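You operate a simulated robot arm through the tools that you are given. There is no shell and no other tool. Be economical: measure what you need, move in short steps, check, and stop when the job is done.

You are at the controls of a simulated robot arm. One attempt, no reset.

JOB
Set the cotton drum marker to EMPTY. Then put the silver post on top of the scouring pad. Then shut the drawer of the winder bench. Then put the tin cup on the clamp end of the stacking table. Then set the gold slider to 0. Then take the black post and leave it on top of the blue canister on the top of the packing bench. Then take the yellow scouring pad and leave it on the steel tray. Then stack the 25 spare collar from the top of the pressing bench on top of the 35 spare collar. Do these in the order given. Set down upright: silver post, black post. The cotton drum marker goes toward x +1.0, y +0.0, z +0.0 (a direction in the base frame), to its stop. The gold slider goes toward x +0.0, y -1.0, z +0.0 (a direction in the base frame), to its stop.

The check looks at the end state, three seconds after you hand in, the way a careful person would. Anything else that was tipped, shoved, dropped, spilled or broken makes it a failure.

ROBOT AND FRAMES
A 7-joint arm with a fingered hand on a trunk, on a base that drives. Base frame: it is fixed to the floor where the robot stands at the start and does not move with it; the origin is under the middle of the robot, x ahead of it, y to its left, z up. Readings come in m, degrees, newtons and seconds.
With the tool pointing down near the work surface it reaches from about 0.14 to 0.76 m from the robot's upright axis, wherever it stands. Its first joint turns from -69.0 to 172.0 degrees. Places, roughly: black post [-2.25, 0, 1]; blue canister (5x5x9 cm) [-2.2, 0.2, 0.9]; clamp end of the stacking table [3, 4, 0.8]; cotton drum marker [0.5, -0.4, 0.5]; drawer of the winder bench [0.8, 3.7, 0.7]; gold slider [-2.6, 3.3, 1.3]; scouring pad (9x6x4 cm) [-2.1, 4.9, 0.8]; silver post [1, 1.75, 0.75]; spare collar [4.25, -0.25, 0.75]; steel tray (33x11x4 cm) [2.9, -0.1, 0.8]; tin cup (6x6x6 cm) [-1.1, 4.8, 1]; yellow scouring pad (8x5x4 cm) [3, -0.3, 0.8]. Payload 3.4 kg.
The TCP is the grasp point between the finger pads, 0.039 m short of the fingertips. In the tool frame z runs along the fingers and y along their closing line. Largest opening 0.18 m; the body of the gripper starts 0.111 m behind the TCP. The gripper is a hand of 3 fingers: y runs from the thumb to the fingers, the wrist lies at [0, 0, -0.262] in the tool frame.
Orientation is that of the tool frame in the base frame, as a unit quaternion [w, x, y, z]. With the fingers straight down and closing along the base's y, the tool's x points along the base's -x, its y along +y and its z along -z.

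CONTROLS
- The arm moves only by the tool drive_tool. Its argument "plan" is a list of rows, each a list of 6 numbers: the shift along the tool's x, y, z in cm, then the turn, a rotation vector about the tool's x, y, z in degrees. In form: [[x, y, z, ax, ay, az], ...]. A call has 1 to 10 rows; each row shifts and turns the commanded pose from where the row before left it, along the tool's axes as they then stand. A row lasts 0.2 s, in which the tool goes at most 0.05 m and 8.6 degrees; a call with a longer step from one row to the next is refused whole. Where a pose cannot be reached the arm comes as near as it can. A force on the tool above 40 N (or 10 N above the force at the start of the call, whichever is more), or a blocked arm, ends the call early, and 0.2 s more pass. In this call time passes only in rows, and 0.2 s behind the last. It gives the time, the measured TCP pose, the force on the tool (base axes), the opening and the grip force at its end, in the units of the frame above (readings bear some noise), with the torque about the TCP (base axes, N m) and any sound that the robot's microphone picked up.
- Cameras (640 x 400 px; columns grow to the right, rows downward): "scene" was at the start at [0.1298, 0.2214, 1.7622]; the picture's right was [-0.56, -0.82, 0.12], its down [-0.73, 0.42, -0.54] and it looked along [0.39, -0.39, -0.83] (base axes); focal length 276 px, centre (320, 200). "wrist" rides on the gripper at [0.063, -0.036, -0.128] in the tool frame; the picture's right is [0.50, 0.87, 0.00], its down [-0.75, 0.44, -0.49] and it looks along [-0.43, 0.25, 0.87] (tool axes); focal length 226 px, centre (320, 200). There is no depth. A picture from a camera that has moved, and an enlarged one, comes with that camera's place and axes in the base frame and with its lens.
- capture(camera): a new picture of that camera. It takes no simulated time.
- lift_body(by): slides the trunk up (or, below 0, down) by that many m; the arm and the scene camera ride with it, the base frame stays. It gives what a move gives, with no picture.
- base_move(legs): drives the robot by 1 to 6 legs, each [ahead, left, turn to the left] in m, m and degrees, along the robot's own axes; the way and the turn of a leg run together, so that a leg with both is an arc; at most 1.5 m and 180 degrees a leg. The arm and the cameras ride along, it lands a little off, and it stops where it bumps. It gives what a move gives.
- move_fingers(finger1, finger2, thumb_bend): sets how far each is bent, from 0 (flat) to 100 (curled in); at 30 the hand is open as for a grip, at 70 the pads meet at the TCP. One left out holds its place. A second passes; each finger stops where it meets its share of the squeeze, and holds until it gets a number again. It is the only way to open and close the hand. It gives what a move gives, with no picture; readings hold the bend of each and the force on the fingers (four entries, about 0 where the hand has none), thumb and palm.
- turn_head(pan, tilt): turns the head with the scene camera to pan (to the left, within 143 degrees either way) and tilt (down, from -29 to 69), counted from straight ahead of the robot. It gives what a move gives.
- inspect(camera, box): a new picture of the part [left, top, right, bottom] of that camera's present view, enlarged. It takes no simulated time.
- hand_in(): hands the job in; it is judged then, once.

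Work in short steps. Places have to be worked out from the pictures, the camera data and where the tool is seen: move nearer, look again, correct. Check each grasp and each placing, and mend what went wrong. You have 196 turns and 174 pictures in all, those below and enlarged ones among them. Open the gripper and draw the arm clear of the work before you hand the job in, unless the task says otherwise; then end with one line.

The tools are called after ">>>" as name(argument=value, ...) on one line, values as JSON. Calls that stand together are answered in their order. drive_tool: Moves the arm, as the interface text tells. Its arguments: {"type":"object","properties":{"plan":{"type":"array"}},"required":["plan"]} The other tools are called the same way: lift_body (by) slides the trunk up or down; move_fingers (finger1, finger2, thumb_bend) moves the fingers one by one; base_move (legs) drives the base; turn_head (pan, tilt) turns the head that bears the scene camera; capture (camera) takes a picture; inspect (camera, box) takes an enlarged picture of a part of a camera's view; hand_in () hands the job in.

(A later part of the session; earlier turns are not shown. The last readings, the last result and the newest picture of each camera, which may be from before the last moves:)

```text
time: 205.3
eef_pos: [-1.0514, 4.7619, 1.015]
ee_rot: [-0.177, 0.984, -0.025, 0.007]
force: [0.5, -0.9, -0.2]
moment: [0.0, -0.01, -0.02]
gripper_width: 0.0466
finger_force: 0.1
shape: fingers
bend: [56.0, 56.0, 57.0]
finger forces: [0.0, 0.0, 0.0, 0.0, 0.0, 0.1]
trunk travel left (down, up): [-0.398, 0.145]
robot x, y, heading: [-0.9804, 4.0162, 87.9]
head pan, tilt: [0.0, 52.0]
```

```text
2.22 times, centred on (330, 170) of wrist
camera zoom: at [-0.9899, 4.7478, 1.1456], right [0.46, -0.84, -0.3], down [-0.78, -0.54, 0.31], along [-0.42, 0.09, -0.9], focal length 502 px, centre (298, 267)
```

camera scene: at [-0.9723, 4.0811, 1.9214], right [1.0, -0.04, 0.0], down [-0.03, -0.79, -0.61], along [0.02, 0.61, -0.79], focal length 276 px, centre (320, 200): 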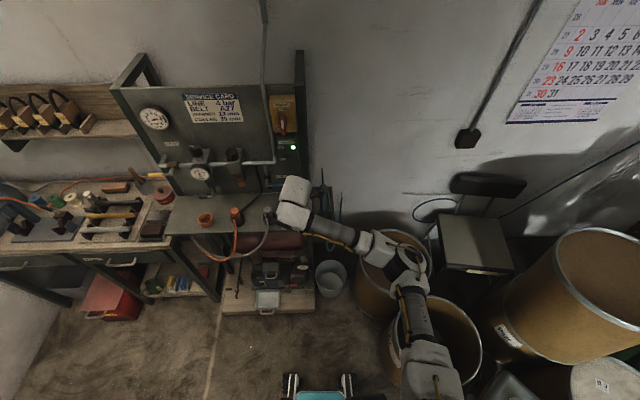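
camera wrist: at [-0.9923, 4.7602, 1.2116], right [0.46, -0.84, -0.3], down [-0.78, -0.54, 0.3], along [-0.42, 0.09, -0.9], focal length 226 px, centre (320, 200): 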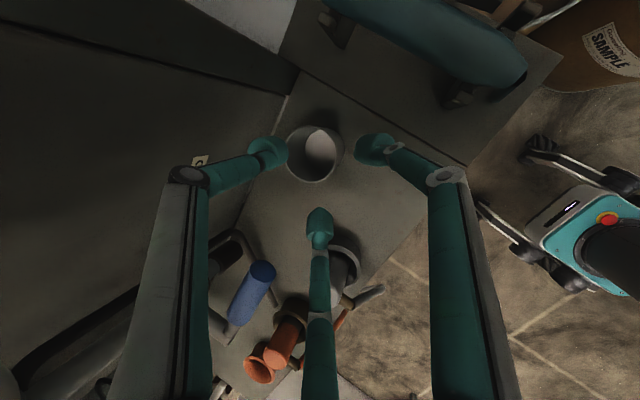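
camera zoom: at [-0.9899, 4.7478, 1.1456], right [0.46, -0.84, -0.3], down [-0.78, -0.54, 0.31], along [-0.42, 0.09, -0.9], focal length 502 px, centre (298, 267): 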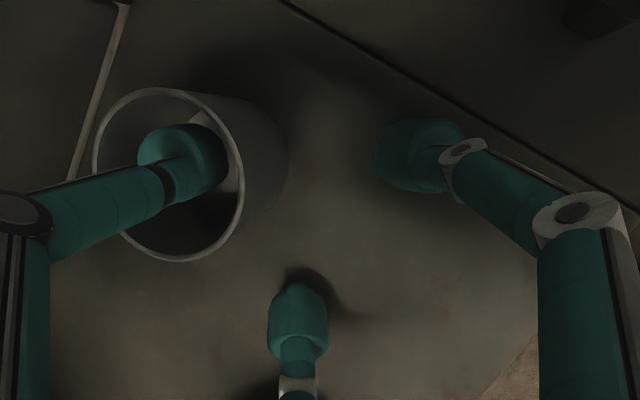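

The thumb is well inside the cup, close to the near wall. I keep the thumb still and close the two fingers onto the wall from outside.

>>> move_fingers(finger1=80, finger2=80)

>>> inspect(camera="wrist", box=[220, 80, 440, 260])

```text
time: 206.3
eef_pos: [-1.0519, 4.7607, 1.0141]
ee_rot: [-0.177, 0.984, -0.025, 0.006]
force: [-0.4, -0.5, 0.3]
moment: [0.03, -0.01, 0.01]
gripper_width: 0.0168
finger_force: 0.1
shape: fingers
bend: [77.0, 77.0, 57.0]
finger forces: [0.0, 0.0, 0.0, 0.1, 0.0, 0.0]
trunk travel left (down, up): [-0.398, 0.145]
robot x, y, heading: [-0.9761, 4.015, 87.9]
head pan, tilt: [0.0, 52.0]
```

```text
2.22 times, centred on (330, 170) of wrist
camera zoom: at [-0.9899, 4.7472, 1.1459], right [0.46, -0.84, -0.3], down [-0.78, -0.54, 0.31], along [-0.42, 0.09, -0.9], focal length 502 px, centre (298, 267)
```

zoom: 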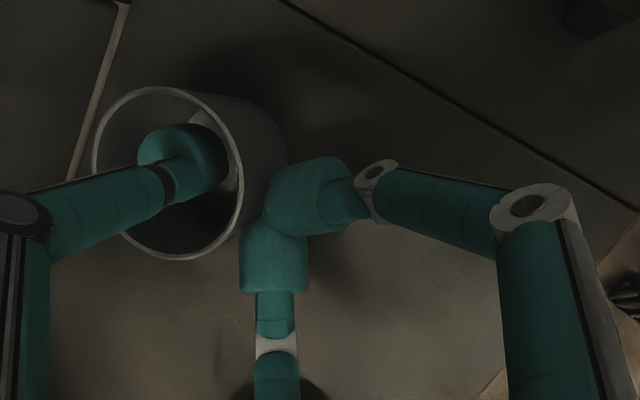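

The fingers met each other just short of the wall. I relax them slightly, shift the hand 0.9 cm toward +y and then close thumb and fingers together.

>>> move_fingers(finger1=66, finger2=66, thumb_bend=58)

>>> drive_tool(plan=[[0.2, -0.9, 0.3, 0, 0, 0]])

>>> inspect(camera="wrist", box=[220, 80, 440, 260])

```text
time: 207.3
eef_pos: [-1.0523, 4.7612, 1.0157]
ee_rot: [-0.177, 0.984, -0.025, 0.006]
force: [0.0, 0.6, 0.0]
moment: [0.01, 0.02, 0.01]
gripper_width: 0.0289
finger_force: 0.1
shape: fingers
bend: [66.0, 66.0, 57.0]
finger forces: [0.1, 0.0, 0.0, 0.1, 0.1, 0.0]
trunk travel left (down, up): [-0.398, 0.145]
robot x, y, heading: [-0.9804, 4.0164, 87.9]
head pan, tilt: [0.0, 52.0]
```

```text
time: 207.7
eef_pos: [-1.0495, 4.7718, 1.0147]
ee_rot: [-0.176, 0.984, -0.025, 0.006]
force: [0.2, 0.5, 0.3]
moment: [0.01, -0.01, 0.01]
gripper_width: 0.029
finger_force: 0.0
shape: fingers
bend: [66.0, 66.0, 57.0]
finger forces: [0.1, 0.1, 0.0, 0.1, 0.1, 0.0]
trunk travel left (down, up): [-0.398, 0.145]
robot x, y, heading: [-0.976, 4.0169, 87.7]
head pan, tilt: [0.0, 52.0]
```

```text
2.22 times, centred on (330, 170) of wrist
camera zoom: at [-0.9881, 4.7571, 1.1458], right [0.46, -0.84, -0.3], down [-0.78, -0.54, 0.31], along [-0.42, 0.09, -0.9], focal length 502 px, centre (298, 267)
```

zoom: 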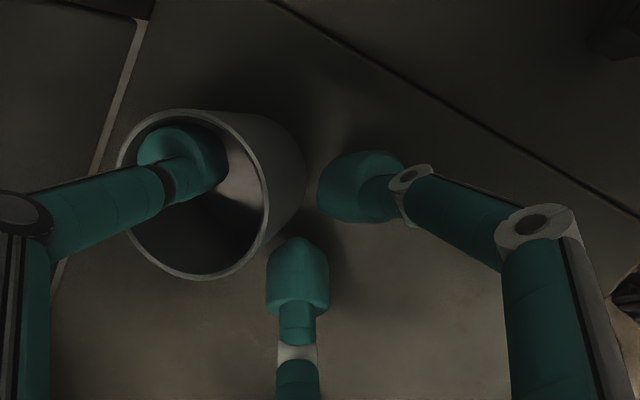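

Now the wall is between them. I close thumb and fingers.

>>> move_fingers(finger1=76, finger2=76, thumb_bend=74)

>>> inspect(camera="wrist", box=[220, 80, 440, 260])

```text
time: 208.7
eef_pos: [-1.0486, 4.7716, 1.0145]
ee_rot: [-0.177, 0.984, -0.024, 0.006]
force: [0.0, -0.6, -0.5]
moment: [-0.05, -0.03, -0.01]
gripper_width: 0.0001
finger_force: 4.3
shape: fingers
bend: [74.0, 74.0, 69.0]
finger forces: [0.0, 0.0, 0.0, 0.1, 8.4, 0.1]
trunk travel left (down, up): [-0.398, 0.145]
robot x, y, heading: [-0.9812, 4.0145, 87.8]
head pan, tilt: [0.0, 52.0]
```

```text
2.22 times, centred on (330, 170) of wrist
camera zoom: at [-0.9879, 4.757, 1.1463], right [0.46, -0.84, -0.3], down [-0.78, -0.54, 0.31], along [-0.42, 0.09, -0.9], focal length 502 px, centre (298, 267)
```

zoom: 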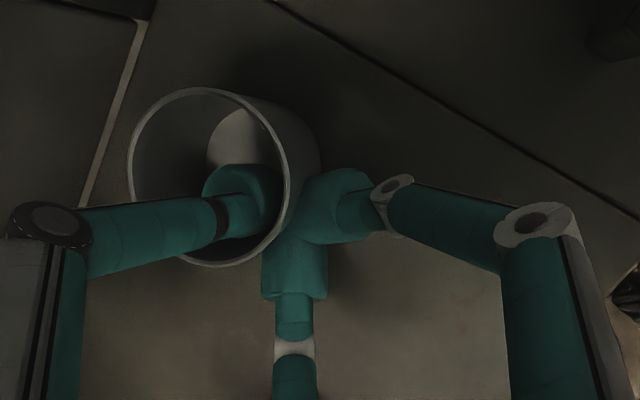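

The thumb reads 8.4 N. I test with a small lift.

>>> drive_tool(plan=[[0, -0.7, -1.9, 0, 0, 0], [0, -0.7, -1.9, 0, 0, 0]])

>>> inspect(camera="wrist", box=[220, 80, 440, 260])

```text
time: 209.3
eef_pos: [-1.05, 4.7718, 1.056]
ee_rot: [-0.178, 0.984, -0.025, 0.006]
force: [0.0, -0.1, -1.4]
moment: [-0.03, -0.01, -0.02]
gripper_width: 0.0
finger_force: 4.3
shape: fingers
bend: [74.0, 74.0, 69.0]
finger forces: [0.0, 0.0, 0.1, 0.0, 8.4, 0.0]
trunk travel left (down, up): [-0.398, 0.145]
robot x, y, heading: [-0.9803, 4.0145, 87.8]
head pan, tilt: [0.0, 52.0]
```

```text
2.22 times, centred on (330, 170) of wrist
camera zoom: at [-0.9882, 4.7576, 1.1866], right [0.46, -0.84, -0.3], down [-0.78, -0.54, 0.31], along [-0.42, 0.09, -0.9], focal length 502 px, centre (298, 267)
```

zoom: 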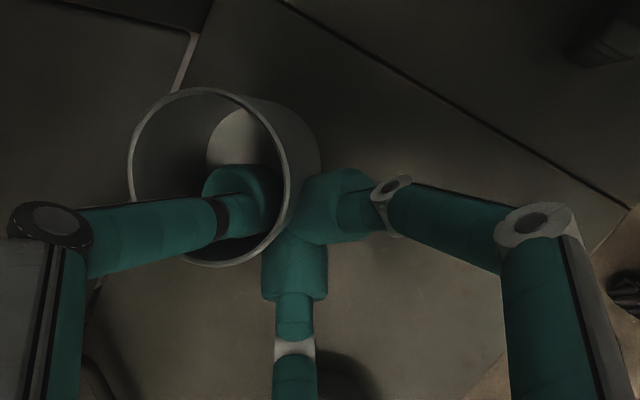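

The cup came up with the hand. I pull back from the panel, raise further, then back the base away.

>>> drive_tool(plan=[[0, 2.8, -1.1, 0, 0, 0], [0, 2.8, -1.1, 0, 0, 0], [0, 0, -4, 0, 0, 0], [0, 0, -4, 0, 0, 0]])

>>> base_move(legs=[[-1.2, 0, 0], [0, 0, -85], [0.6, 0, 0]])

>>> turn_head(pan=0, tilt=25)

>>> capture(camera="scene")

>>> inspect(camera="wrist", box=[220, 80, 440, 260])

```text
time: 210.3
eef_pos: [-1.0539, 4.6841, 1.1318]
ee_rot: [-0.177, 0.984, -0.024, 0.008]
force: [-0.3, -0.6, -1.1]
moment: [0.02, -0.03, 0.02]
gripper_width: 0.0
finger_force: 4.3
shape: fingers
bend: [74.0, 74.0, 69.0]
finger forces: [0.0, 0.0, 0.1, 0.0, 8.4, 0.1]
trunk travel left (down, up): [-0.398, 0.145]
robot x, y, heading: [-0.9788, 4.0155, 87.8]
head pan, tilt: [0.0, 52.0]
```

```text
time: 223.0
eef_pos: [0.2313, 2.9706, 1.1308]
ee_rot: [-0.127, 0.711, -0.681, 0.123]
force: [0.0, -0.6, -0.2]
moment: [-0.01, 0.01, 0.01]
gripper_width: 0.0001
finger_force: 3.7
shape: fingers
bend: [74.0, 74.0, 69.0]
finger forces: [0.0, 0.0, 0.1, 0.1, 8.1, 0.1]
trunk travel left (down, up): [-0.398, 0.145]
robot x, y, heading: [-0.429, 2.8366, 3.2]
head pan, tilt: [0.0, 52.0]
```

```text
time: 223.9
eef_pos: [0.2283, 2.9717, 1.133]
ee_rot: [-0.127, 0.711, -0.681, 0.125]
force: [-0.4, 0.0, -1.1]
moment: [0.0, 0.02, 0.01]
gripper_width: 0.0
finger_force: 3.6
shape: fingers
bend: [74.0, 74.0, 69.0]
finger forces: [0.0, 0.0, 0.0, 0.0, 8.1, 0.0]
trunk travel left (down, up): [-0.398, 0.145]
robot x, y, heading: [-0.429, 2.8357, 2.9]
head pan, tilt: [0.0, 25.0]
```

```text
80 pictures are left
camera scene: at [-0.3433, 2.8364, 1.9614], right [0.06, -1.0, 0.0], down [-0.43, -0.02, -0.9], along [0.9, 0.05, -0.43], focal length 276 px, centre (320, 200)
```

scene: 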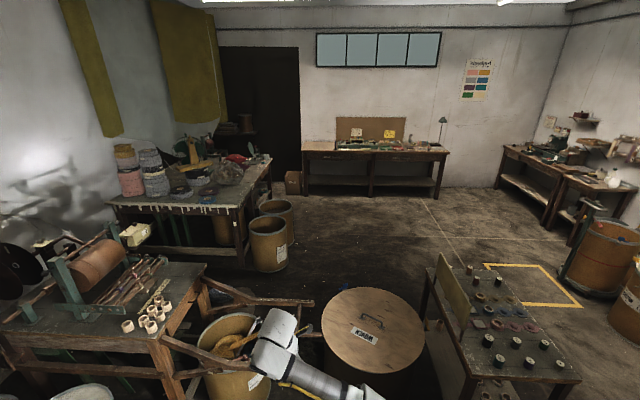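

```text
2.22 times, centred on (330, 170) of wrist
camera zoom: at [0.2202, 2.9089, 1.264], right [-0.79, -0.54, -0.3], down [-0.61, 0.73, 0.3], along [0.06, 0.42, -0.9], focal length 502 px, centre (298, 267)
```

zoom: 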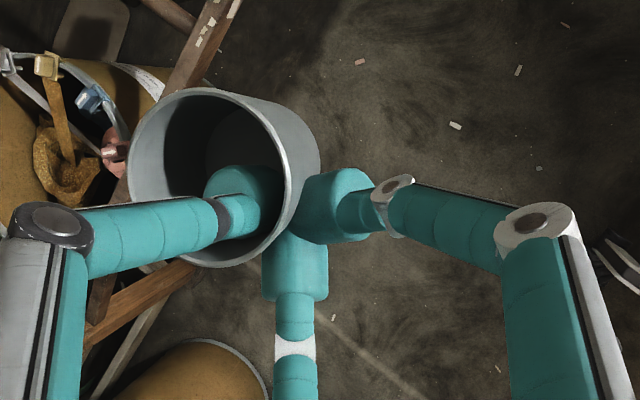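

The cup is steady. The stacking table is at roughly x 1.9–3.3, y>3.7. I drive around the south of the winder frame and Woven drum to reach it.

>>> base_move(legs=[[0, -1.45, 0], [0, -0.45, 0], [1.4, 0, 0], [1.0, 0, 0], [0, 0, 87], [1.2, -0.6, 0]])

>>> turn_head(pan=0, tilt=32)

>>> capture(camera="scene")

```text
time: 254.9
eef_pos: [2.5739, 2.9262, 1.1325]
ee_rot: [-0.179, 0.984, -0.002, 0.003]
force: [-0.1, 0.3, -0.4]
moment: [-0.02, 0.01, -0.02]
gripper_width: 0.0
finger_force: 4.0
shape: fingers
bend: [74.0, 74.0, 69.0]
finger forces: [0.0, 0.0, 0.0, 0.1, 7.7, 0.0]
trunk travel left (down, up): [-0.398, 0.145]
robot x, y, heading: [2.6806, 2.2641, 90.4]
head pan, tilt: [0.0, 25.0]
```

```text
time: 255.6
eef_pos: [2.5731, 2.9226, 1.1341]
ee_rot: [-0.179, 0.984, -0.002, 0.002]
force: [0.2, 0.1, -0.7]
moment: [0.0, 0.0, 0.01]
gripper_width: 0.0002
finger_force: 3.9
shape: fingers
bend: [74.0, 74.0, 69.0]
finger forces: [0.0, 0.0, 0.0, 0.0, 7.8, 0.0]
trunk travel left (down, up): [-0.398, 0.145]
robot x, y, heading: [2.6777, 2.2596, 90.6]
head pan, tilt: [0.0, 32.0]
```

```text
78 pictures are left
camera scene: at [2.6823, 2.3437, 1.9504], right [1.0, 0.01, 0.0], down [0.0, -0.53, -0.85], along [-0.01, 0.85, -0.53], focal length 276 px, centre (320, 200)
```

scene: 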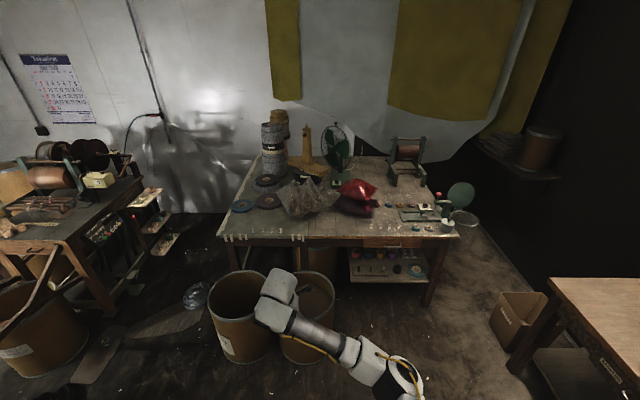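

>>> inspect(camera="scene", box=[330, 120, 490, 250])

>>> inspect(camera="scene", box=[210, 130, 370, 260])

```text
3.08 times, centred on (410, 185) of scene
camera zoom: at [2.6823, 2.3437, 1.9504], right [1.0, 0.01, 0.0], down [0.0, -0.53, -0.85], along [-0.01, 0.85, -0.53], focal length 850 px, centre (43, 246)
```

zoom: 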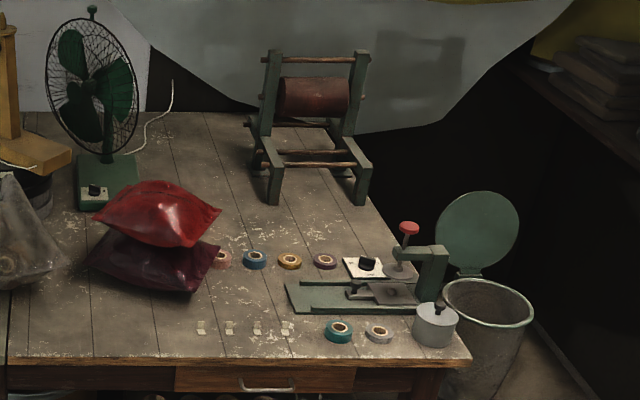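

```text
3.08 times, centred on (290, 195) of scene
camera zoom: at [2.6823, 2.3437, 1.9504], right [1.0, 0.01, 0.0], down [0.0, -0.53, -0.85], along [-0.01, 0.85, -0.53], focal length 850 px, centre (412, 215)
```

zoom: 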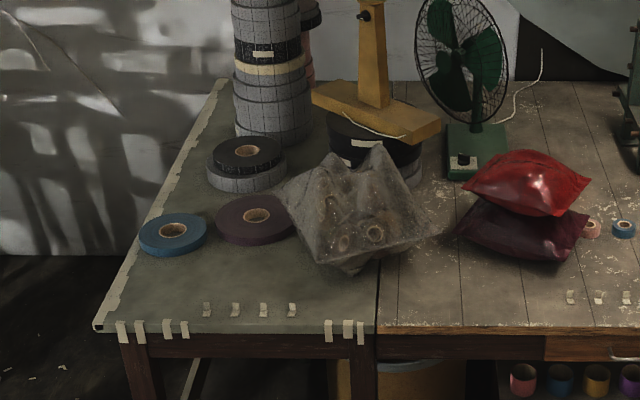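

The right half carries the toggle clamp, and (3, 4) falls on that half. There's a clear spot left of the clamp's base at about (3.11, 3.97). I drive up to it.

>>> base_move(legs=[[0.5, -0.53, 0], [0.48, 0, 0]])

>>> turn_head(pan=0, tilt=52)

>>> capture(camera="scene")

>>> capture(camera="wrist")

```text
time: 262.0
eef_pos: [3.0881, 3.9052, 1.134]
ee_rot: [-0.18, 0.984, 0.002, 0.004]
force: [-0.1, -0.4, -0.8]
moment: [0.0, -0.01, -0.03]
gripper_width: 0.0
finger_force: 4.2
shape: fingers
bend: [74.0, 74.0, 69.0]
finger forces: [0.0, 0.0, 0.0, 0.0, 7.9, 0.1]
trunk travel left (down, up): [-0.398, 0.145]
robot x, y, heading: [3.1992, 3.2487, 90.9]
head pan, tilt: [0.0, 32.0]
```

```text
time: 262.9
eef_pos: [3.0885, 3.9024, 1.1365]
ee_rot: [-0.182, 0.983, 0.003, 0.003]
force: [0.1, -0.6, -0.2]
moment: [-0.02, 0.01, 0.04]
gripper_width: 0.0003
finger_force: 4.1
shape: fingers
bend: [74.0, 74.0, 69.0]
finger forces: [0.0, 0.1, 0.0, 0.0, 7.8, 0.0]
trunk travel left (down, up): [-0.398, 0.145]
robot x, y, heading: [3.1976, 3.2475, 90.5]
head pan, tilt: [0.0, 52.0]
```

```text
75 pictures are left
camera scene: at [3.2016, 3.3123, 1.9214], right [1.0, 0.01, 0.0], down [0.01, -0.79, -0.61], along [-0.01, 0.61, -0.79], focal length 276 px, centre (320, 200)
```

scene: 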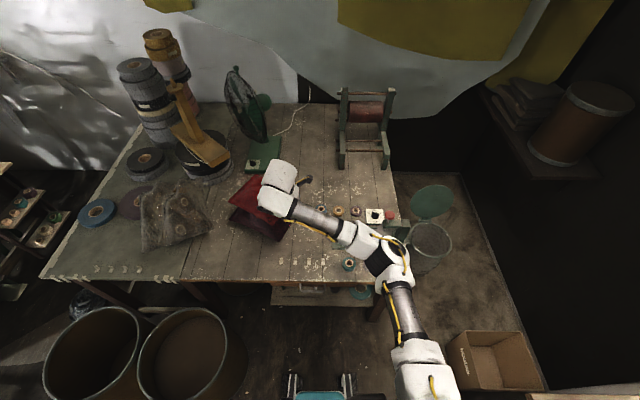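

```text
74 pictures are left
camera wrist: at [3.1503, 3.891, 1.2675], right [0.5, -0.81, -0.31], down [-0.75, -0.58, 0.3], along [-0.42, 0.08, -0.9], focal length 226 px, centre (320, 200)
```

wrist: 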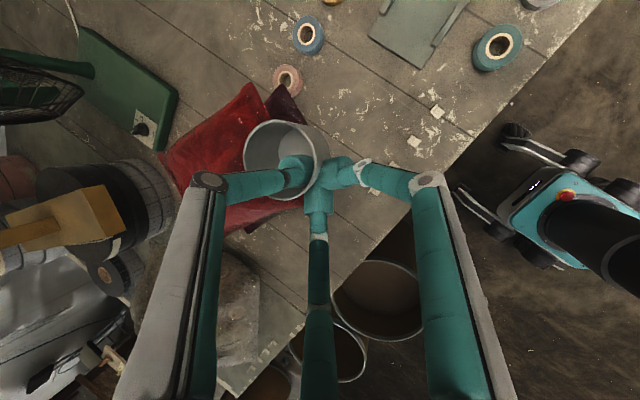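

The drop spot below is clear, with bag and tape rolls well off. I shift 3 cm to +x and descend most of the way.

>>> drive_tool(plan=[[3, 0, 0, 0, 0, 0], [0, 1.23, 3.28, 0, 0, 0], [0, 1.23, 3.28, 0, 0, 0], [0, 1.23, 3.28, 0, 0, 0], [0, 1.23, 3.28, 0, 0, 0], [0, 1.23, 3.28, 0, 0, 0]])

>>> capture(camera="wrist")

```text
time: 264.3
eef_pos: [3.1218, 3.9054, 0.9633]
ee_rot: [-0.181, 0.983, 0.002, 0.002]
force: [-0.5, 0.0, -0.8]
moment: [-0.05, 0.02, -0.04]
gripper_width: 0.0
finger_force: 3.9
shape: fingers
bend: [74.0, 74.0, 69.0]
finger forces: [0.1, 0.0, 0.0, 0.0, 7.7, 0.0]
trunk travel left (down, up): [-0.398, 0.145]
robot x, y, heading: [3.1973, 3.2479, 90.8]
head pan, tilt: [0.0, 52.0]
```

```text
73 pictures are left
camera wrist: at [3.1845, 3.8926, 1.0933], right [0.5, -0.81, -0.31], down [-0.75, -0.58, 0.3], along [-0.42, 0.08, -0.9], focal length 226 px, centre (320, 200)
```

wrist: 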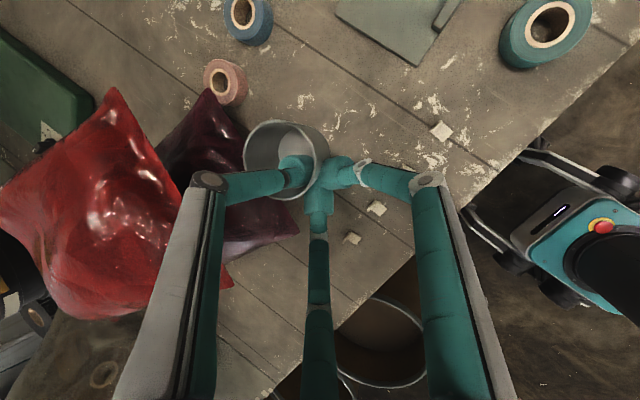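

I shift another 2.5 cm away from the bag, then descend carefully until contact.

>>> drive_tool(plan=[[2.5, 0, 0, 0, 0, 0], [0, 0.88, 2.35, 0, 0, 0], [0, 0.88, 2.35, 0, 0, 0], [0, 0.42, 1.13, 0, 0, 0], [0, 0.35, 0.94, 0, 0, 0]])

>>> inspect(camera="scene", box=[220, 140, 400, 290])

>>> capture(camera="wrist")

```text
time: 265.5
eef_pos: [3.1456, 3.9038, 0.8892]
ee_rot: [-0.181, 0.984, 0.002, 0.002]
force: [0.0, 1.0, 0.7]
moment: [-0.03, 0.0, -0.02]
gripper_width: 0.0
finger_force: 3.6
shape: fingers
bend: [74.0, 74.0, 69.0]
finger forces: [0.0, 0.0, 0.0, 0.0, 7.7, 0.0]
trunk travel left (down, up): [-0.398, 0.145]
robot x, y, heading: [3.1993, 3.2466, 90.7]
head pan, tilt: [0.0, 52.0]
```

```text
2.67 times, centred on (310, 215) of scene
camera zoom: at [3.2035, 3.3124, 1.9214], right [1.0, 0.01, 0.0], down [0.01, -0.79, -0.61], along [-0.01, 0.61, -0.79], focal length 736 px, centre (347, 160)
```

zoom: 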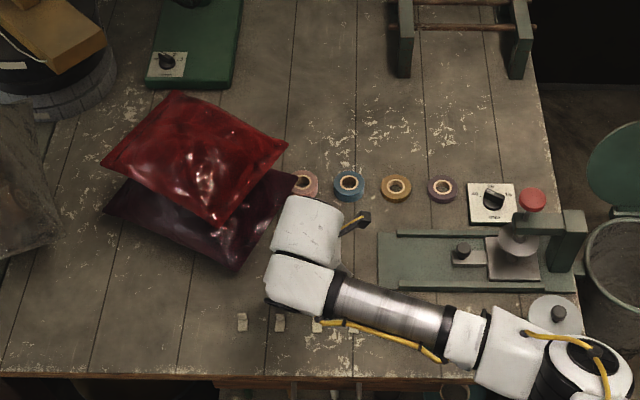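

```text
71 pictures are left
camera wrist: at [3.2083, 3.8926, 1.0203], right [0.5, -0.81, -0.31], down [-0.75, -0.58, 0.3], along [-0.42, 0.08, -0.9], focal length 226 px, centre (320, 200)
```

wrist: 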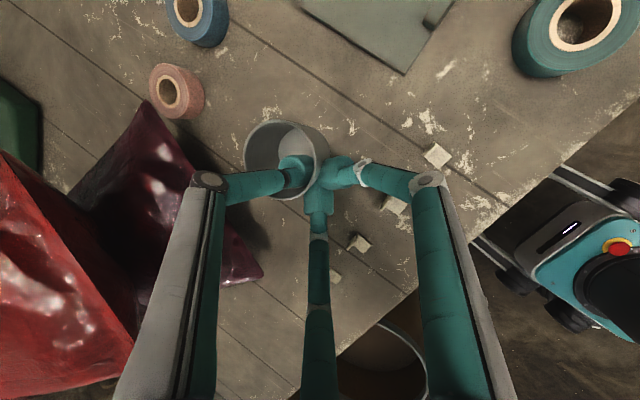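

>>> drive_tool(plan=[[0, 0.35, 0.94, 0, 0, 0], [0, 0.35, 0.94, 0, 0, 0]])

>>> drive_tool(plan=[[0, 0.28, 0.75, 0, 0, 0]])

>>> capture(camera="wrist")

```text
time: 266.1
eef_pos: [3.1461, 3.9034, 0.8671]
ee_rot: [-0.18, 0.984, 0.001, 0.002]
force: [0.0, -0.1, -0.6]
moment: [-0.01, 0.03, 0.0]
gripper_width: 0.0
finger_force: 3.6
shape: fingers
bend: [74.0, 74.0, 69.0]
finger forces: [0.0, 0.0, 0.0, 0.0, 7.7, 0.0]
trunk travel left (down, up): [-0.398, 0.145]
robot x, y, heading: [3.1976, 3.2496, 90.8]
head pan, tilt: [0.0, 52.0]
```

```text
time: 266.5
eef_pos: [3.1474, 3.9057, 0.8586]
ee_rot: [-0.18, 0.984, 0.001, 0.003]
force: [-0.1, 0.7, 0.4]
moment: [-0.01, 0.0, 0.0]
gripper_width: 0.0
finger_force: 4.0
shape: fingers
bend: [74.0, 74.0, 69.0]
finger forces: [0.0, 0.0, 0.1, 0.0, 7.7, 0.0]
trunk travel left (down, up): [-0.398, 0.145]
robot x, y, heading: [3.1965, 3.2496, 91.1]
head pan, tilt: [0.0, 52.0]
```

```text
70 pictures are left
camera wrist: at [3.2087, 3.8932, 0.991], right [0.5, -0.81, -0.3], down [-0.75, -0.58, 0.3], along [-0.42, 0.08, -0.9], focal length 226 px, centre (320, 200)
```

wrist: 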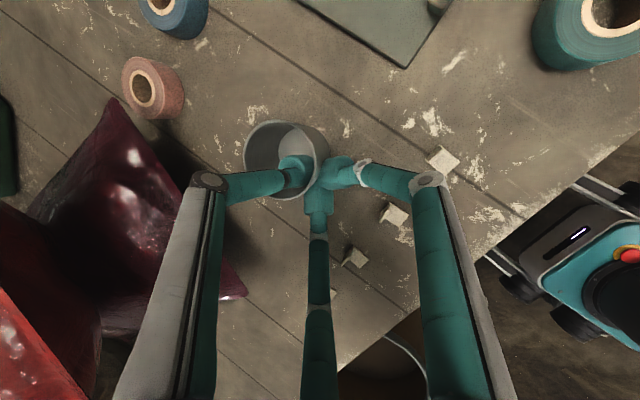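

Still no contact. I continue in 0.8 cm steps.

>>> drive_tool(plan=[[0, 0.28, 0.75, 0, 0, 0]])

>>> drive_tool(plan=[[0, 0.28, 0.75, 0, 0, 0]])

>>> drive_tool(plan=[[0, 0.21, 0.56, 0, 0, 0]])

```text
time: 266.9
eef_pos: [3.146, 3.9051, 0.8525]
ee_rot: [-0.181, 0.984, 0.001, 0.003]
force: [-1.0, -0.1, -0.9]
moment: [-0.03, -0.01, -0.02]
gripper_width: 0.0003
finger_force: 3.7
shape: fingers
bend: [74.0, 74.0, 69.0]
finger forces: [0.0, 0.0, 0.1, 0.0, 7.7, 0.0]
trunk travel left (down, up): [-0.398, 0.145]
robot x, y, heading: [3.1999, 3.2466, 90.8]
head pan, tilt: [0.0, 52.0]
```

```text
time: 267.3
eef_pos: [3.1467, 3.9054, 0.8462]
ee_rot: [-0.181, 0.983, 0.002, 0.002]
force: [-0.2, 0.6, -0.6]
moment: [-0.03, -0.03, 0.01]
gripper_width: 0.0001
finger_force: 3.8
shape: fingers
bend: [74.0, 74.0, 69.0]
finger forces: [0.0, 0.0, 0.1, 0.1, 7.7, 0.0]
trunk travel left (down, up): [-0.398, 0.145]
robot x, y, heading: [3.2024, 3.2461, 91.0]
head pan, tilt: [0.0, 52.0]
```

```text
time: 267.7
eef_pos: [3.1457, 3.9053, 0.8394]
ee_rot: [-0.181, 0.983, 0.002, 0.003]
force: [-1.1, -0.4, -0.7]
moment: [-0.01, 0.02, 0.02]
gripper_width: 0.0
finger_force: 4.0
shape: fingers
bend: [74.0, 74.0, 69.0]
finger forces: [0.1, 0.1, 0.0, 0.0, 7.7, 0.1]
trunk travel left (down, up): [-0.398, 0.145]
robot x, y, heading: [3.1992, 3.2448, 90.8]
head pan, tilt: [0.0, 52.0]
```

>>> drive_tool(plan=[[0, 0.21, 0.56, 0, 0, 0]])

>>> drive_tool(plan=[[0, 0.21, 0.56, 0, 0, 0]])

>>> inspect(camera="wrist", box=[180, 60, 440, 260])

```text
time: 268.1
eef_pos: [3.1458, 3.9055, 0.834]
ee_rot: [-0.181, 0.983, 0.002, 0.003]
force: [-0.7, 0.4, 0.4]
moment: [0.0, 0.02, -0.01]
gripper_width: 0.0
finger_force: 3.9
shape: fingers
bend: [74.0, 74.0, 70.0]
finger forces: [0.1, 0.0, 0.0, 0.1, 7.8, 0.0]
trunk travel left (down, up): [-0.398, 0.145]
robot x, y, heading: [3.1994, 3.2437, 90.7]
head pan, tilt: [0.0, 52.0]
```

```text
time: 268.5
eef_pos: [3.1468, 3.9055, 0.8291]
ee_rot: [-0.182, 0.983, 0.002, 0.002]
force: [-1.6, 0.6, 10.4]
moment: [0.23, 0.04, 0.01]
gripper_width: 0.0001
finger_force: 3.8
shape: fingers
bend: [74.0, 74.0, 70.0]
finger forces: [0.0, 0.1, 0.0, 0.1, 9.3, 0.0]
trunk travel left (down, up): [-0.398, 0.145]
robot x, y, heading: [3.2013, 3.2522, 91.1]
head pan, tilt: [0.0, 52.0]
```

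```text
2.00 times, centred on (310, 160) of wrist
camera zoom: at [3.2078, 3.8933, 0.9612], right [0.5, -0.81, -0.31], down [-0.75, -0.59, 0.3], along [-0.42, 0.08, -0.9], focal length 452 px, centre (340, 280)
```

zoom: 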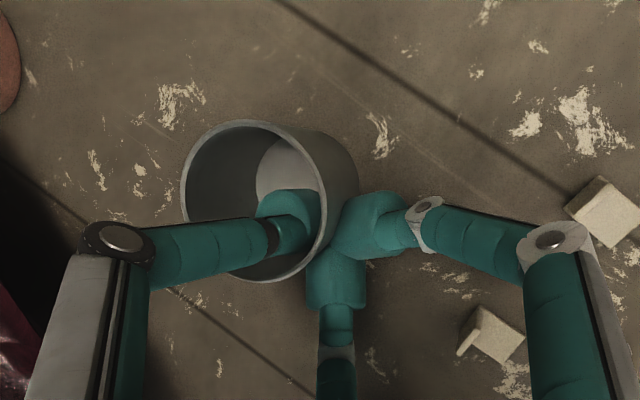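

Contact at TCP 0.829 (10 N up-force). I release by relaxing thumb and fingers slightly.

>>> move_fingers(finger1=68, finger2=68, thumb_bend=61)

>>> inspect(camera="wrist", box=[180, 60, 440, 260])

```text
time: 269.5
eef_pos: [3.1458, 3.9053, 0.8277]
ee_rot: [-0.18, 0.984, 0.002, 0.003]
force: [-0.6, 1.0, 0.1]
moment: [0.03, -0.01, 0.02]
gripper_width: 0.0171
finger_force: 0.0
shape: fingers
bend: [68.0, 68.0, 61.0]
finger forces: [0.0, 0.0, 0.0, 0.0, 0.0, 0.0]
trunk travel left (down, up): [-0.398, 0.145]
robot x, y, heading: [3.1984, 3.2478, 90.8]
head pan, tilt: [0.0, 52.0]
```

```text
2.00 times, centred on (310, 160) of wrist
camera zoom: at [3.2084, 3.8936, 0.9586], right [0.5, -0.81, -0.31], down [-0.75, -0.58, 0.3], along [-0.42, 0.08, -0.9], focal length 452 px, centre (340, 280)
```

zoom: 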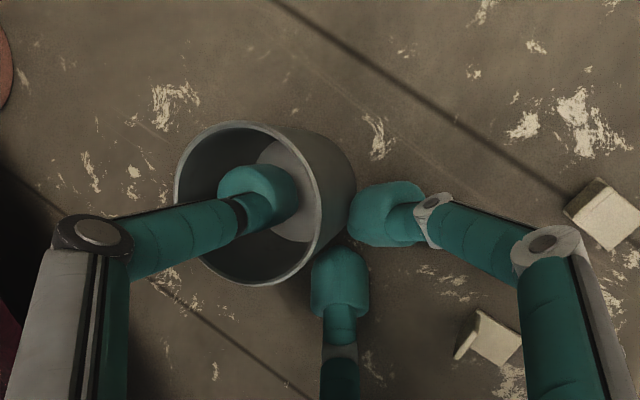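

The cup stands free. I raise straight up.

>>> drive_tool(plan=[[0, -0.7, -1.87, 0, 0, 0], [0, -1.05, -2.8, 0, 0, 0], [0, -1.4, -3.75, 0, 0, 0], [0, -1.4, -3.75, 0, 0, 0], [0, -1.4, -3.75, 0, 0, 0], [0, -1.4, -3.75, 0, 0, 0]])

>>> capture(camera="wrist")

```text
time: 270.9
eef_pos: [3.1468, 3.9039, 1.041]
ee_rot: [-0.18, 0.984, 0.002, 0.002]
force: [-0.7, 0.0, -0.9]
moment: [0.04, -0.01, 0.0]
gripper_width: 0.0174
finger_force: 0.1
shape: fingers
bend: [68.0, 68.0, 61.0]
finger forces: [0.0, 0.0, 0.0, 0.1, 0.0, 0.0]
trunk travel left (down, up): [-0.398, 0.145]
robot x, y, heading: [3.1969, 3.2476, 90.9]
head pan, tilt: [0.0, 52.0]
```

```text
67 pictures are left
camera wrist: at [3.2081, 3.8916, 1.1722], right [0.5, -0.81, -0.3], down [-0.75, -0.58, 0.3], along [-0.42, 0.08, -0.9], focal length 226 px, centre (320, 200)
```

wrist: 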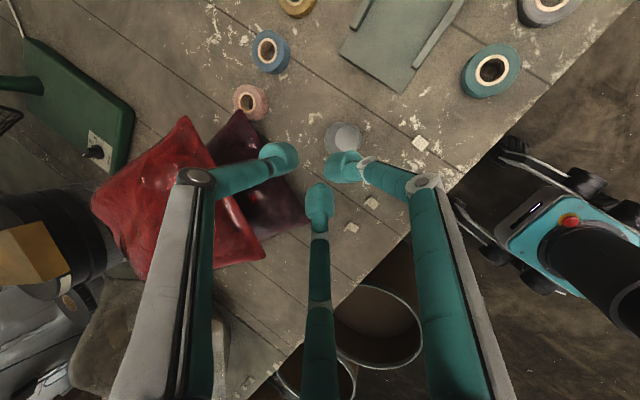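

The cup is upright at the clamp end. Next is the gold slider near (-2.6, 3.3, 1.3) on the west wall bench. I drive back around.

>>> base_move(legs=[[-0.9, 0, 0], [0, 0, 89], [0.5, 1.25, 0], [1.4, 0, 0], [1.4, 0, 0], [1.0, 0, 0]])

>>> base_move(legs=[[0.5, -1.4, 0], [0, -0.6, 0]])

>>> turn_head(pan=0, tilt=20)

>>> capture(camera="scene")

```text
time: 303.4
eef_pos: [-1.6621, 1.0052, 1.0406]
ee_rot: [-0.131, 0.701, 0.69, -0.125]
force: [-0.7, 0.3, 0.1]
moment: [-0.01, -0.02, 0.01]
gripper_width: 0.0172
finger_force: 0.2
shape: fingers
bend: [68.0, 68.0, 61.0]
finger forces: [0.0, 0.1, 0.0, 0.0, 0.0, 0.0]
trunk travel left (down, up): [-0.398, 0.145]
robot x, y, heading: [-1.006, 1.0454, 179.7]
head pan, tilt: [0.0, 52.0]
```

```text
time: 313.7
eef_pos: [-2.1288, 3.0076, 1.0407]
ee_rot: [-0.135, 0.707, 0.683, -0.123]
force: [0.1, 0.1, 0.3]
moment: [0.0, 0.01, -0.03]
gripper_width: 0.0173
finger_force: 0.0
shape: fingers
bend: [68.0, 68.0, 61.0]
finger forces: [0.0, 0.0, 0.1, 0.0, 0.0, 0.0]
trunk travel left (down, up): [-0.398, 0.145]
robot x, y, heading: [-1.4763, 3.0376, 178.7]
head pan, tilt: [0.0, 52.0]
```

```text
time: 314.7
eef_pos: [-2.1259, 3.0027, 1.0429]
ee_rot: [-0.136, 0.707, 0.683, -0.123]
force: [0.2, -0.1, 0.7]
moment: [0.02, 0.0, 0.01]
gripper_width: 0.0175
finger_force: 0.1
shape: fingers
bend: [68.0, 68.0, 61.0]
finger forces: [0.1, 0.0, 0.0, 0.0, 0.1, 0.0]
trunk travel left (down, up): [-0.398, 0.145]
robot x, y, heading: [-1.4751, 3.0375, 178.7]
head pan, tilt: [0.0, 20.0]
```

```text
66 pictures are left
camera scene: at [-1.5558, 3.0426, 1.9695], right [0.02, 1.0, 0.0], down [0.35, -0.01, -0.94], along [-0.94, 0.02, -0.35], focal length 276 px, centre (320, 200)
```

scene: 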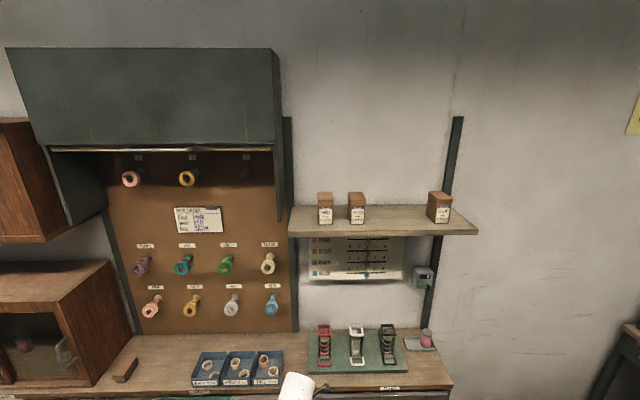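

>>> inspect(camera="scene", box=[290, 180, 450, 300])

```text
3.33 times, centred on (370, 240) of scene
camera zoom: at [-1.5558, 3.0426, 1.9695], right [0.02, 1.0, 0.0], down [0.35, -0.01, -0.94], along [-0.94, 0.02, -0.35], focal length 920 px, centre (153, 67)
```

zoom: 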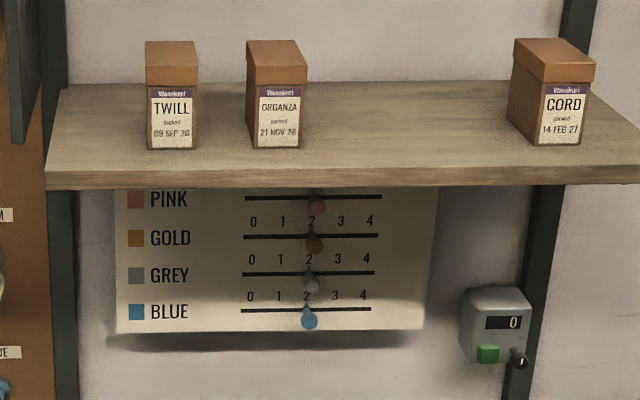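

The gold slider is the second row, now at "2", and must go left (toward "0" = -y). I raise the trunk and reorient the hand to point horizontally at the wall, thumb on the +y side.

>>> lift_body(by=0.14)

>>> drive_tool(plan=[[0, 0, 0, -6.9, 0, 0], [0, 0, 0, -6.9, 0, 0], [0, 0, 0, -6.9, 0, 0], [0, 0, 0, 0, 0, 8.2], [0, 0, 0, 0, 0, 8.2], [0, 0, 0, 0, 0, 8.2], [0, 0, 0, 0, 0, 8.2], [0, 0, 0, 0, 0, 8.2], [0, 0, 0, 0, 0, 8.2], [0, 0, 0, 0, 0, 8.2]])

>>> drive_tool(plan=[[0, 0, 0, 0, 0, 8.2], [0, 0, 0, 0, 0, 8.2], [0, 0, 0, 0, 0, 8.2], [0, 0, 0, 0, 0, 8.2], [0, 0, 0, 0, -8.2, 0], [0, 0, 0, 0, -8.2, 0], [0, 0, 0, 0, -8.2, 0], [0, 0, 0, 0, -8.2, 0], [0, 0, 0, 0, -8.2, 0], [0, 0, 0, 0, -8.2, 0]])

>>> base_move(legs=[[0, -0.35, 0]])

>>> capture(camera="scene")

```text
time: 316.4
eef_pos: [-2.1269, 3.0061, 1.1828]
ee_rot: [-0.135, 0.707, 0.684, -0.123]
force: [-0.5, -0.5, -0.1]
moment: [0.01, -0.04, 0.02]
gripper_width: 0.0175
finger_force: 0.1
shape: fingers
bend: [68.0, 68.0, 61.0]
finger forces: [0.0, 0.0, 0.1, 0.0, 0.0, 0.0]
trunk travel left (down, up): [-0.538, 0.005]
robot x, y, heading: [-1.4755, 3.0381, 178.4]
head pan, tilt: [0.0, 20.0]
```

```text
time: 318.6
eef_pos: [-2.1265, 3.0054, 1.1826]
ee_rot: [-0.007, 0.965, 0.262, -0.002]
force: [1.2, -0.1, 0.4]
moment: [0.02, 0.01, 0.02]
gripper_width: 0.0176
finger_force: 0.1
shape: fingers
bend: [68.0, 68.0, 61.0]
finger forces: [0.0, 0.1, 0.0, 0.1, 0.0, 0.0]
trunk travel left (down, up): [-0.538, 0.005]
robot x, y, heading: [-1.4758, 3.0419, 178.9]
head pan, tilt: [0.0, 20.0]
```

```text
time: 320.8
eef_pos: [-2.1261, 3.0067, 1.1835]
ee_rot: [-0.013, 0.907, -0.015, -0.421]
force: [0.2, -0.2, -0.3]
moment: [0.0, -0.01, 0.0]
gripper_width: 0.0171
finger_force: 0.0
shape: fingers
bend: [68.0, 68.0, 61.0]
finger forces: [0.1, 0.0, 0.0, 0.1, 0.1, 0.0]
trunk travel left (down, up): [-0.538, 0.005]
robot x, y, heading: [-1.4705, 3.0397, 178.8]
head pan, tilt: [0.0, 20.0]
```

```text
time: 323.0
eef_pos: [-2.1183, 3.3385, 1.1805]
ee_rot: [-0.018, 0.907, -0.012, -0.42]
force: [-0.2, -0.8, 0.5]
moment: [0.04, 0.01, -0.04]
gripper_width: 0.0174
finger_force: 0.0
shape: fingers
bend: [68.0, 68.0, 61.0]
finger forces: [0.0, 0.1, 0.0, 0.1, 0.0, 0.0]
trunk travel left (down, up): [-0.538, 0.005]
robot x, y, heading: [-1.4635, 3.3881, 179.0]
head pan, tilt: [0.0, 20.0]
```

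```text
64 pictures are left
camera scene: at [-1.5329, 3.3633, 2.1089], right [0.02, 1.0, 0.01], down [0.34, 0.0, -0.94], along [-0.94, 0.02, -0.34], focal length 276 px, centre (320, 200)
```

scene: 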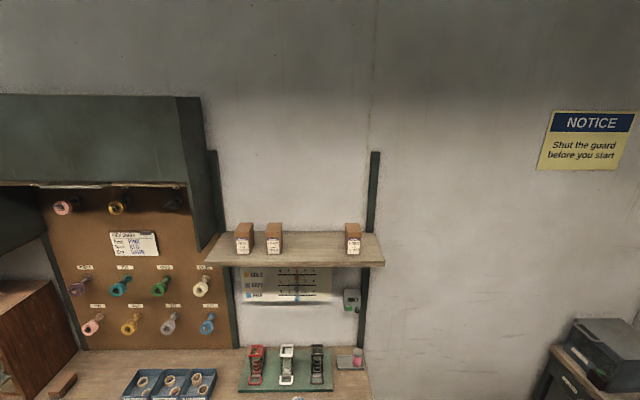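

>>> inspect(camera="scene", box=[220, 230, 380, 330])

>>> capture(camera="wrist")

```text
4.00 times, centred on (300, 280) of scene
camera zoom: at [-1.5329, 3.3633, 2.1089], right [0.02, 1.0, 0.01], down [0.34, 0.0, -0.94], along [-0.94, 0.02, -0.34], focal length 1105 px, centre (400, -120)
```

zoom: 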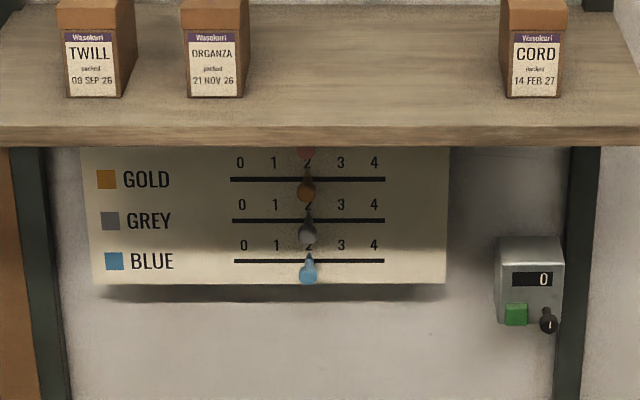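

```text
62 pictures are left
camera wrist: at [-1.9794, 3.3688, 1.2163], right [0.29, -0.87, -0.4], down [-0.13, -0.45, 0.88], along [-0.95, -0.21, -0.24], focal length 226 px, centre (320, 200)
```

wrist: 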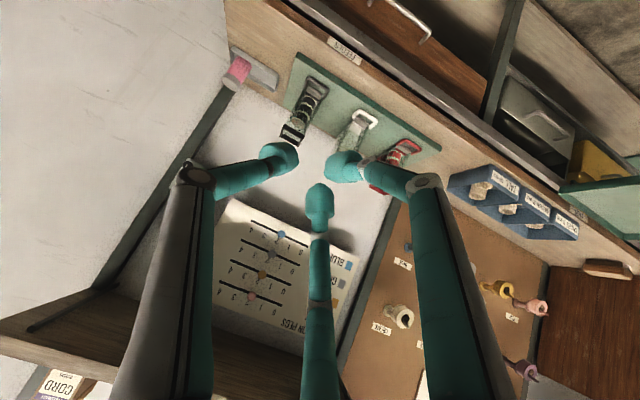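

Triangulation: gold knob (-2.62, 3.28, 1.325), rows 6 cm apart, shelf front edge at (-2.51, z 1.46). I finish pitching the hand horizontal, then raise and align it with the gold row.

>>> drive_tool(plan=[[0, 0, 0, 0, -8.2, 0], [0, 0, 0, 0, -8.2, 0], [0, 0, 0, 0, -8.2, 0], [0, 0, 0, 0, -8.2, 0], [0, 0, 0, 0, -7.5, 0], [-3.6, 1.4, 0, 0, 0, 0], [-3.6, 1.4, 0, 0, 0, 0], [-3.6, 1.4, 0, 0, 0, 0], [-3.6, 1.4, 0, 0, 0, 0]])

>>> move_fingers(finger1=57, finger2=57, thumb_bend=57)

>>> base_move(legs=[[0.36, 0, 0]])

>>> capture(camera="wrist")

>>> capture(camera="scene")

```text
time: 325.0
eef_pos: [-2.1189, 3.3049, 1.3281]
ee_rot: [-0.015, 0.707, -0.012, -0.707]
force: [0.6, -0.1, -1.2]
moment: [0.0, -0.01, -0.02]
gripper_width: 0.0175
finger_force: 0.0
shape: fingers
bend: [68.0, 68.0, 61.0]
finger forces: [0.1, 0.0, 0.0, 0.0, 0.0, 0.0]
trunk travel left (down, up): [-0.538, 0.005]
robot x, y, heading: [-1.4677, 3.3886, 178.8]
head pan, tilt: [0.0, 20.0]
```

```text
time: 326.0
eef_pos: [-2.1183, 3.3026, 1.328]
ee_rot: [-0.015, 0.707, -0.011, -0.707]
force: [0.9, 1.0, -0.3]
moment: [0.05, -0.02, 0.06]
gripper_width: 0.0484
finger_force: 0.0
shape: fingers
bend: [56.0, 56.0, 56.0]
finger forces: [0.0, 0.0, 0.0, 0.1, 0.1, 0.0]
trunk travel left (down, up): [-0.538, 0.005]
robot x, y, heading: [-1.4677, 3.3879, 178.5]
head pan, tilt: [0.0, 20.0]
```

```text
time: 328.3
eef_pos: [-2.4764, 3.3008, 1.3277]
ee_rot: [-0.017, 0.707, -0.01, -0.707]
force: [0.4, -1.0, 0.3]
moment: [0.01, 0.01, 0.01]
gripper_width: 0.0487
finger_force: 0.0
shape: fingers
bend: [56.0, 56.0, 56.0]
finger forces: [0.0, 0.0, 0.0, 0.0, 0.1, 0.2]
trunk travel left (down, up): [-0.538, 0.005]
robot x, y, heading: [-1.8223, 3.3971, 178.7]
head pan, tilt: [0.0, 20.0]
```

```text
61 pictures are left
camera wrist: at [-2.3468, 3.3323, 1.2639], right [-0.03, -0.86, -0.51], down [0.47, -0.46, 0.75], along [-0.88, -0.22, 0.42], focal length 226 px, centre (320, 200)
```

wrist: 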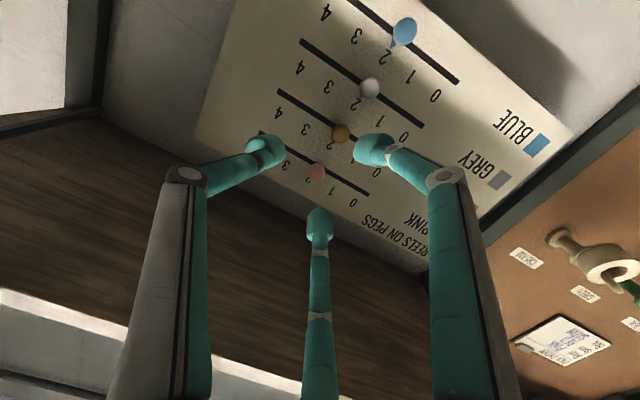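

```text
60 pictures are left
camera scene: at [-1.8887, 3.3935, 2.1091], right [0.02, 1.0, 0.0], down [0.34, -0.01, -0.94], along [-0.94, 0.02, -0.34], focal length 276 px, centre (320, 200)
```

scene: 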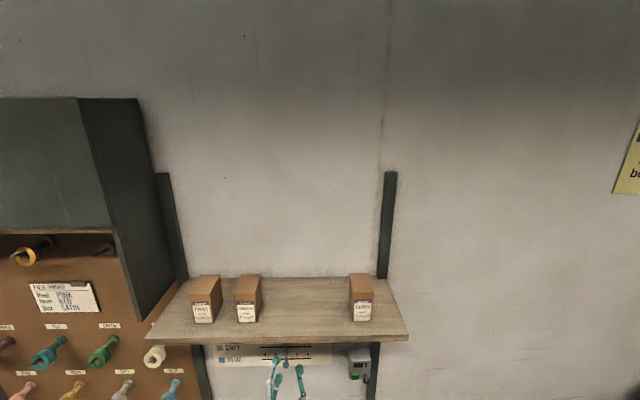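

From this close view the gold knob resolves to about (-2.63, 3.287, 1.305). I align (down 2.2 cm, -y 1.9 cm) and approach 6 cm.

>>> drive_tool(plan=[[2.2, 1.9, 0, 0, 0, 0], [0, 0, 3, 0, 0, 0], [0, 0, 3, 0, 0, 0]])

>>> capture(camera="wrist")

```text
time: 329.1
eef_pos: [-2.5365, 3.2834, 1.3058]
ee_rot: [0.016, -0.707, 0.008, 0.707]
force: [1.1, -1.2, 0.6]
moment: [-0.01, 0.03, 0.01]
gripper_width: 0.0486
finger_force: 0.1
shape: fingers
bend: [56.0, 56.0, 56.0]
finger forces: [0.1, 0.0, 0.0, 0.0, 0.0, 0.1]
trunk travel left (down, up): [-0.538, 0.005]
robot x, y, heading: [-1.8211, 3.3947, 178.8]
head pan, tilt: [0.0, 20.0]
```

```text
59 pictures are left
camera wrist: at [-2.4061, 3.3154, 1.2418], right [-0.03, -0.86, -0.51], down [0.48, -0.46, 0.75], along [-0.88, -0.22, 0.42], focal length 226 px, centre (320, 200)
```

wrist: 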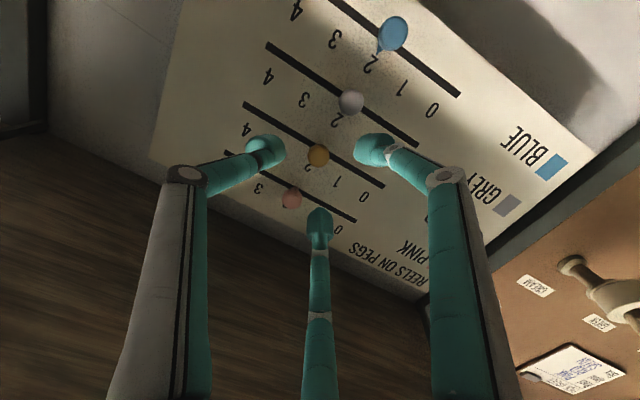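

The knob is right on the tool axis, about 10 cm beyond the TCP. I advance 6.3 cm.

>>> drive_tool(plan=[[0, 0, 3, 0, 0, 0], [0, 0, 3.3, 0, 0, 0]])

>>> inspect(camera="wrist", box=[200, 80, 440, 260])

```text
time: 329.7
eef_pos: [-2.5988, 3.2885, 1.3067]
ee_rot: [0.016, -0.707, 0.01, 0.707]
force: [0.8, -0.5, 0.4]
moment: [0.02, 0.0, 0.0]
gripper_width: 0.0487
finger_force: 0.1
shape: fingers
bend: [56.0, 56.0, 56.0]
finger forces: [0.0, 0.0, 0.0, 0.0, 0.0, 0.0]
trunk travel left (down, up): [-0.538, 0.005]
robot x, y, heading: [-1.8254, 3.3947, 178.9]
head pan, tilt: [0.0, 20.0]
```

```text
2.22 times, centred on (320, 170) of wrist
camera zoom: at [-2.4684, 3.3204, 1.2433], right [-0.03, -0.86, -0.51], down [0.48, -0.46, 0.75], along [-0.88, -0.22, 0.42], focal length 502 px, centre (320, 267)
```

zoom: 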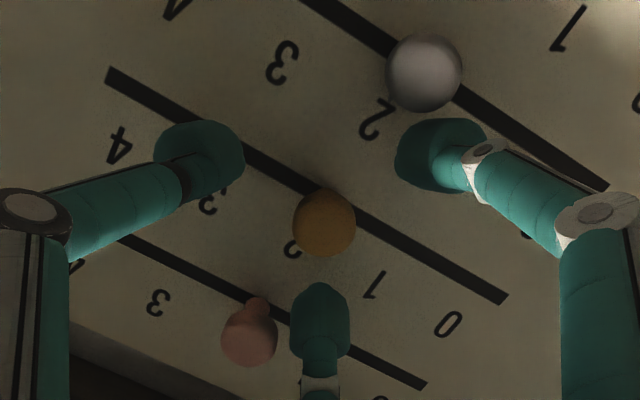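

The gold knob sits between thumb and fingers, and the neighbours stay clear as I move -y. I push in steps.

>>> drive_tool(plan=[[0, 1.8, 0, 0, 0, 0], [0, 1.8, 0, 0, 0, 0], [0, 1.5, 0, 0, 0, 0]])

>>> inspect(camera="wrist", box=[200, 80, 440, 260])

```text
time: 330.5
eef_pos: [-2.5999, 3.2367, 1.3059]
ee_rot: [0.016, -0.707, 0.01, 0.707]
force: [0.8, 0.0, 0.8]
moment: [0.0, 0.02, -0.03]
gripper_width: 0.0498
finger_force: 0.4
shape: fingers
bend: [56.0, 56.0, 56.0]
finger forces: [0.1, 0.1, 0.1, 0.0, 0.7, 0.0]
trunk travel left (down, up): [-0.538, 0.005]
robot x, y, heading: [-1.8262, 3.3954, 178.8]
head pan, tilt: [0.0, 20.0]
```

```text
2.22 times, centred on (320, 170) of wrist
camera zoom: at [-2.4702, 3.269, 1.2413], right [-0.03, -0.86, -0.51], down [0.48, -0.46, 0.75], along [-0.88, -0.22, 0.42], focal length 502 px, centre (320, 267)
```

zoom: 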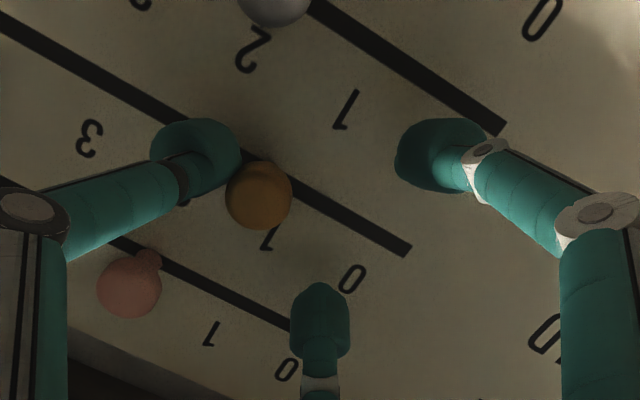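

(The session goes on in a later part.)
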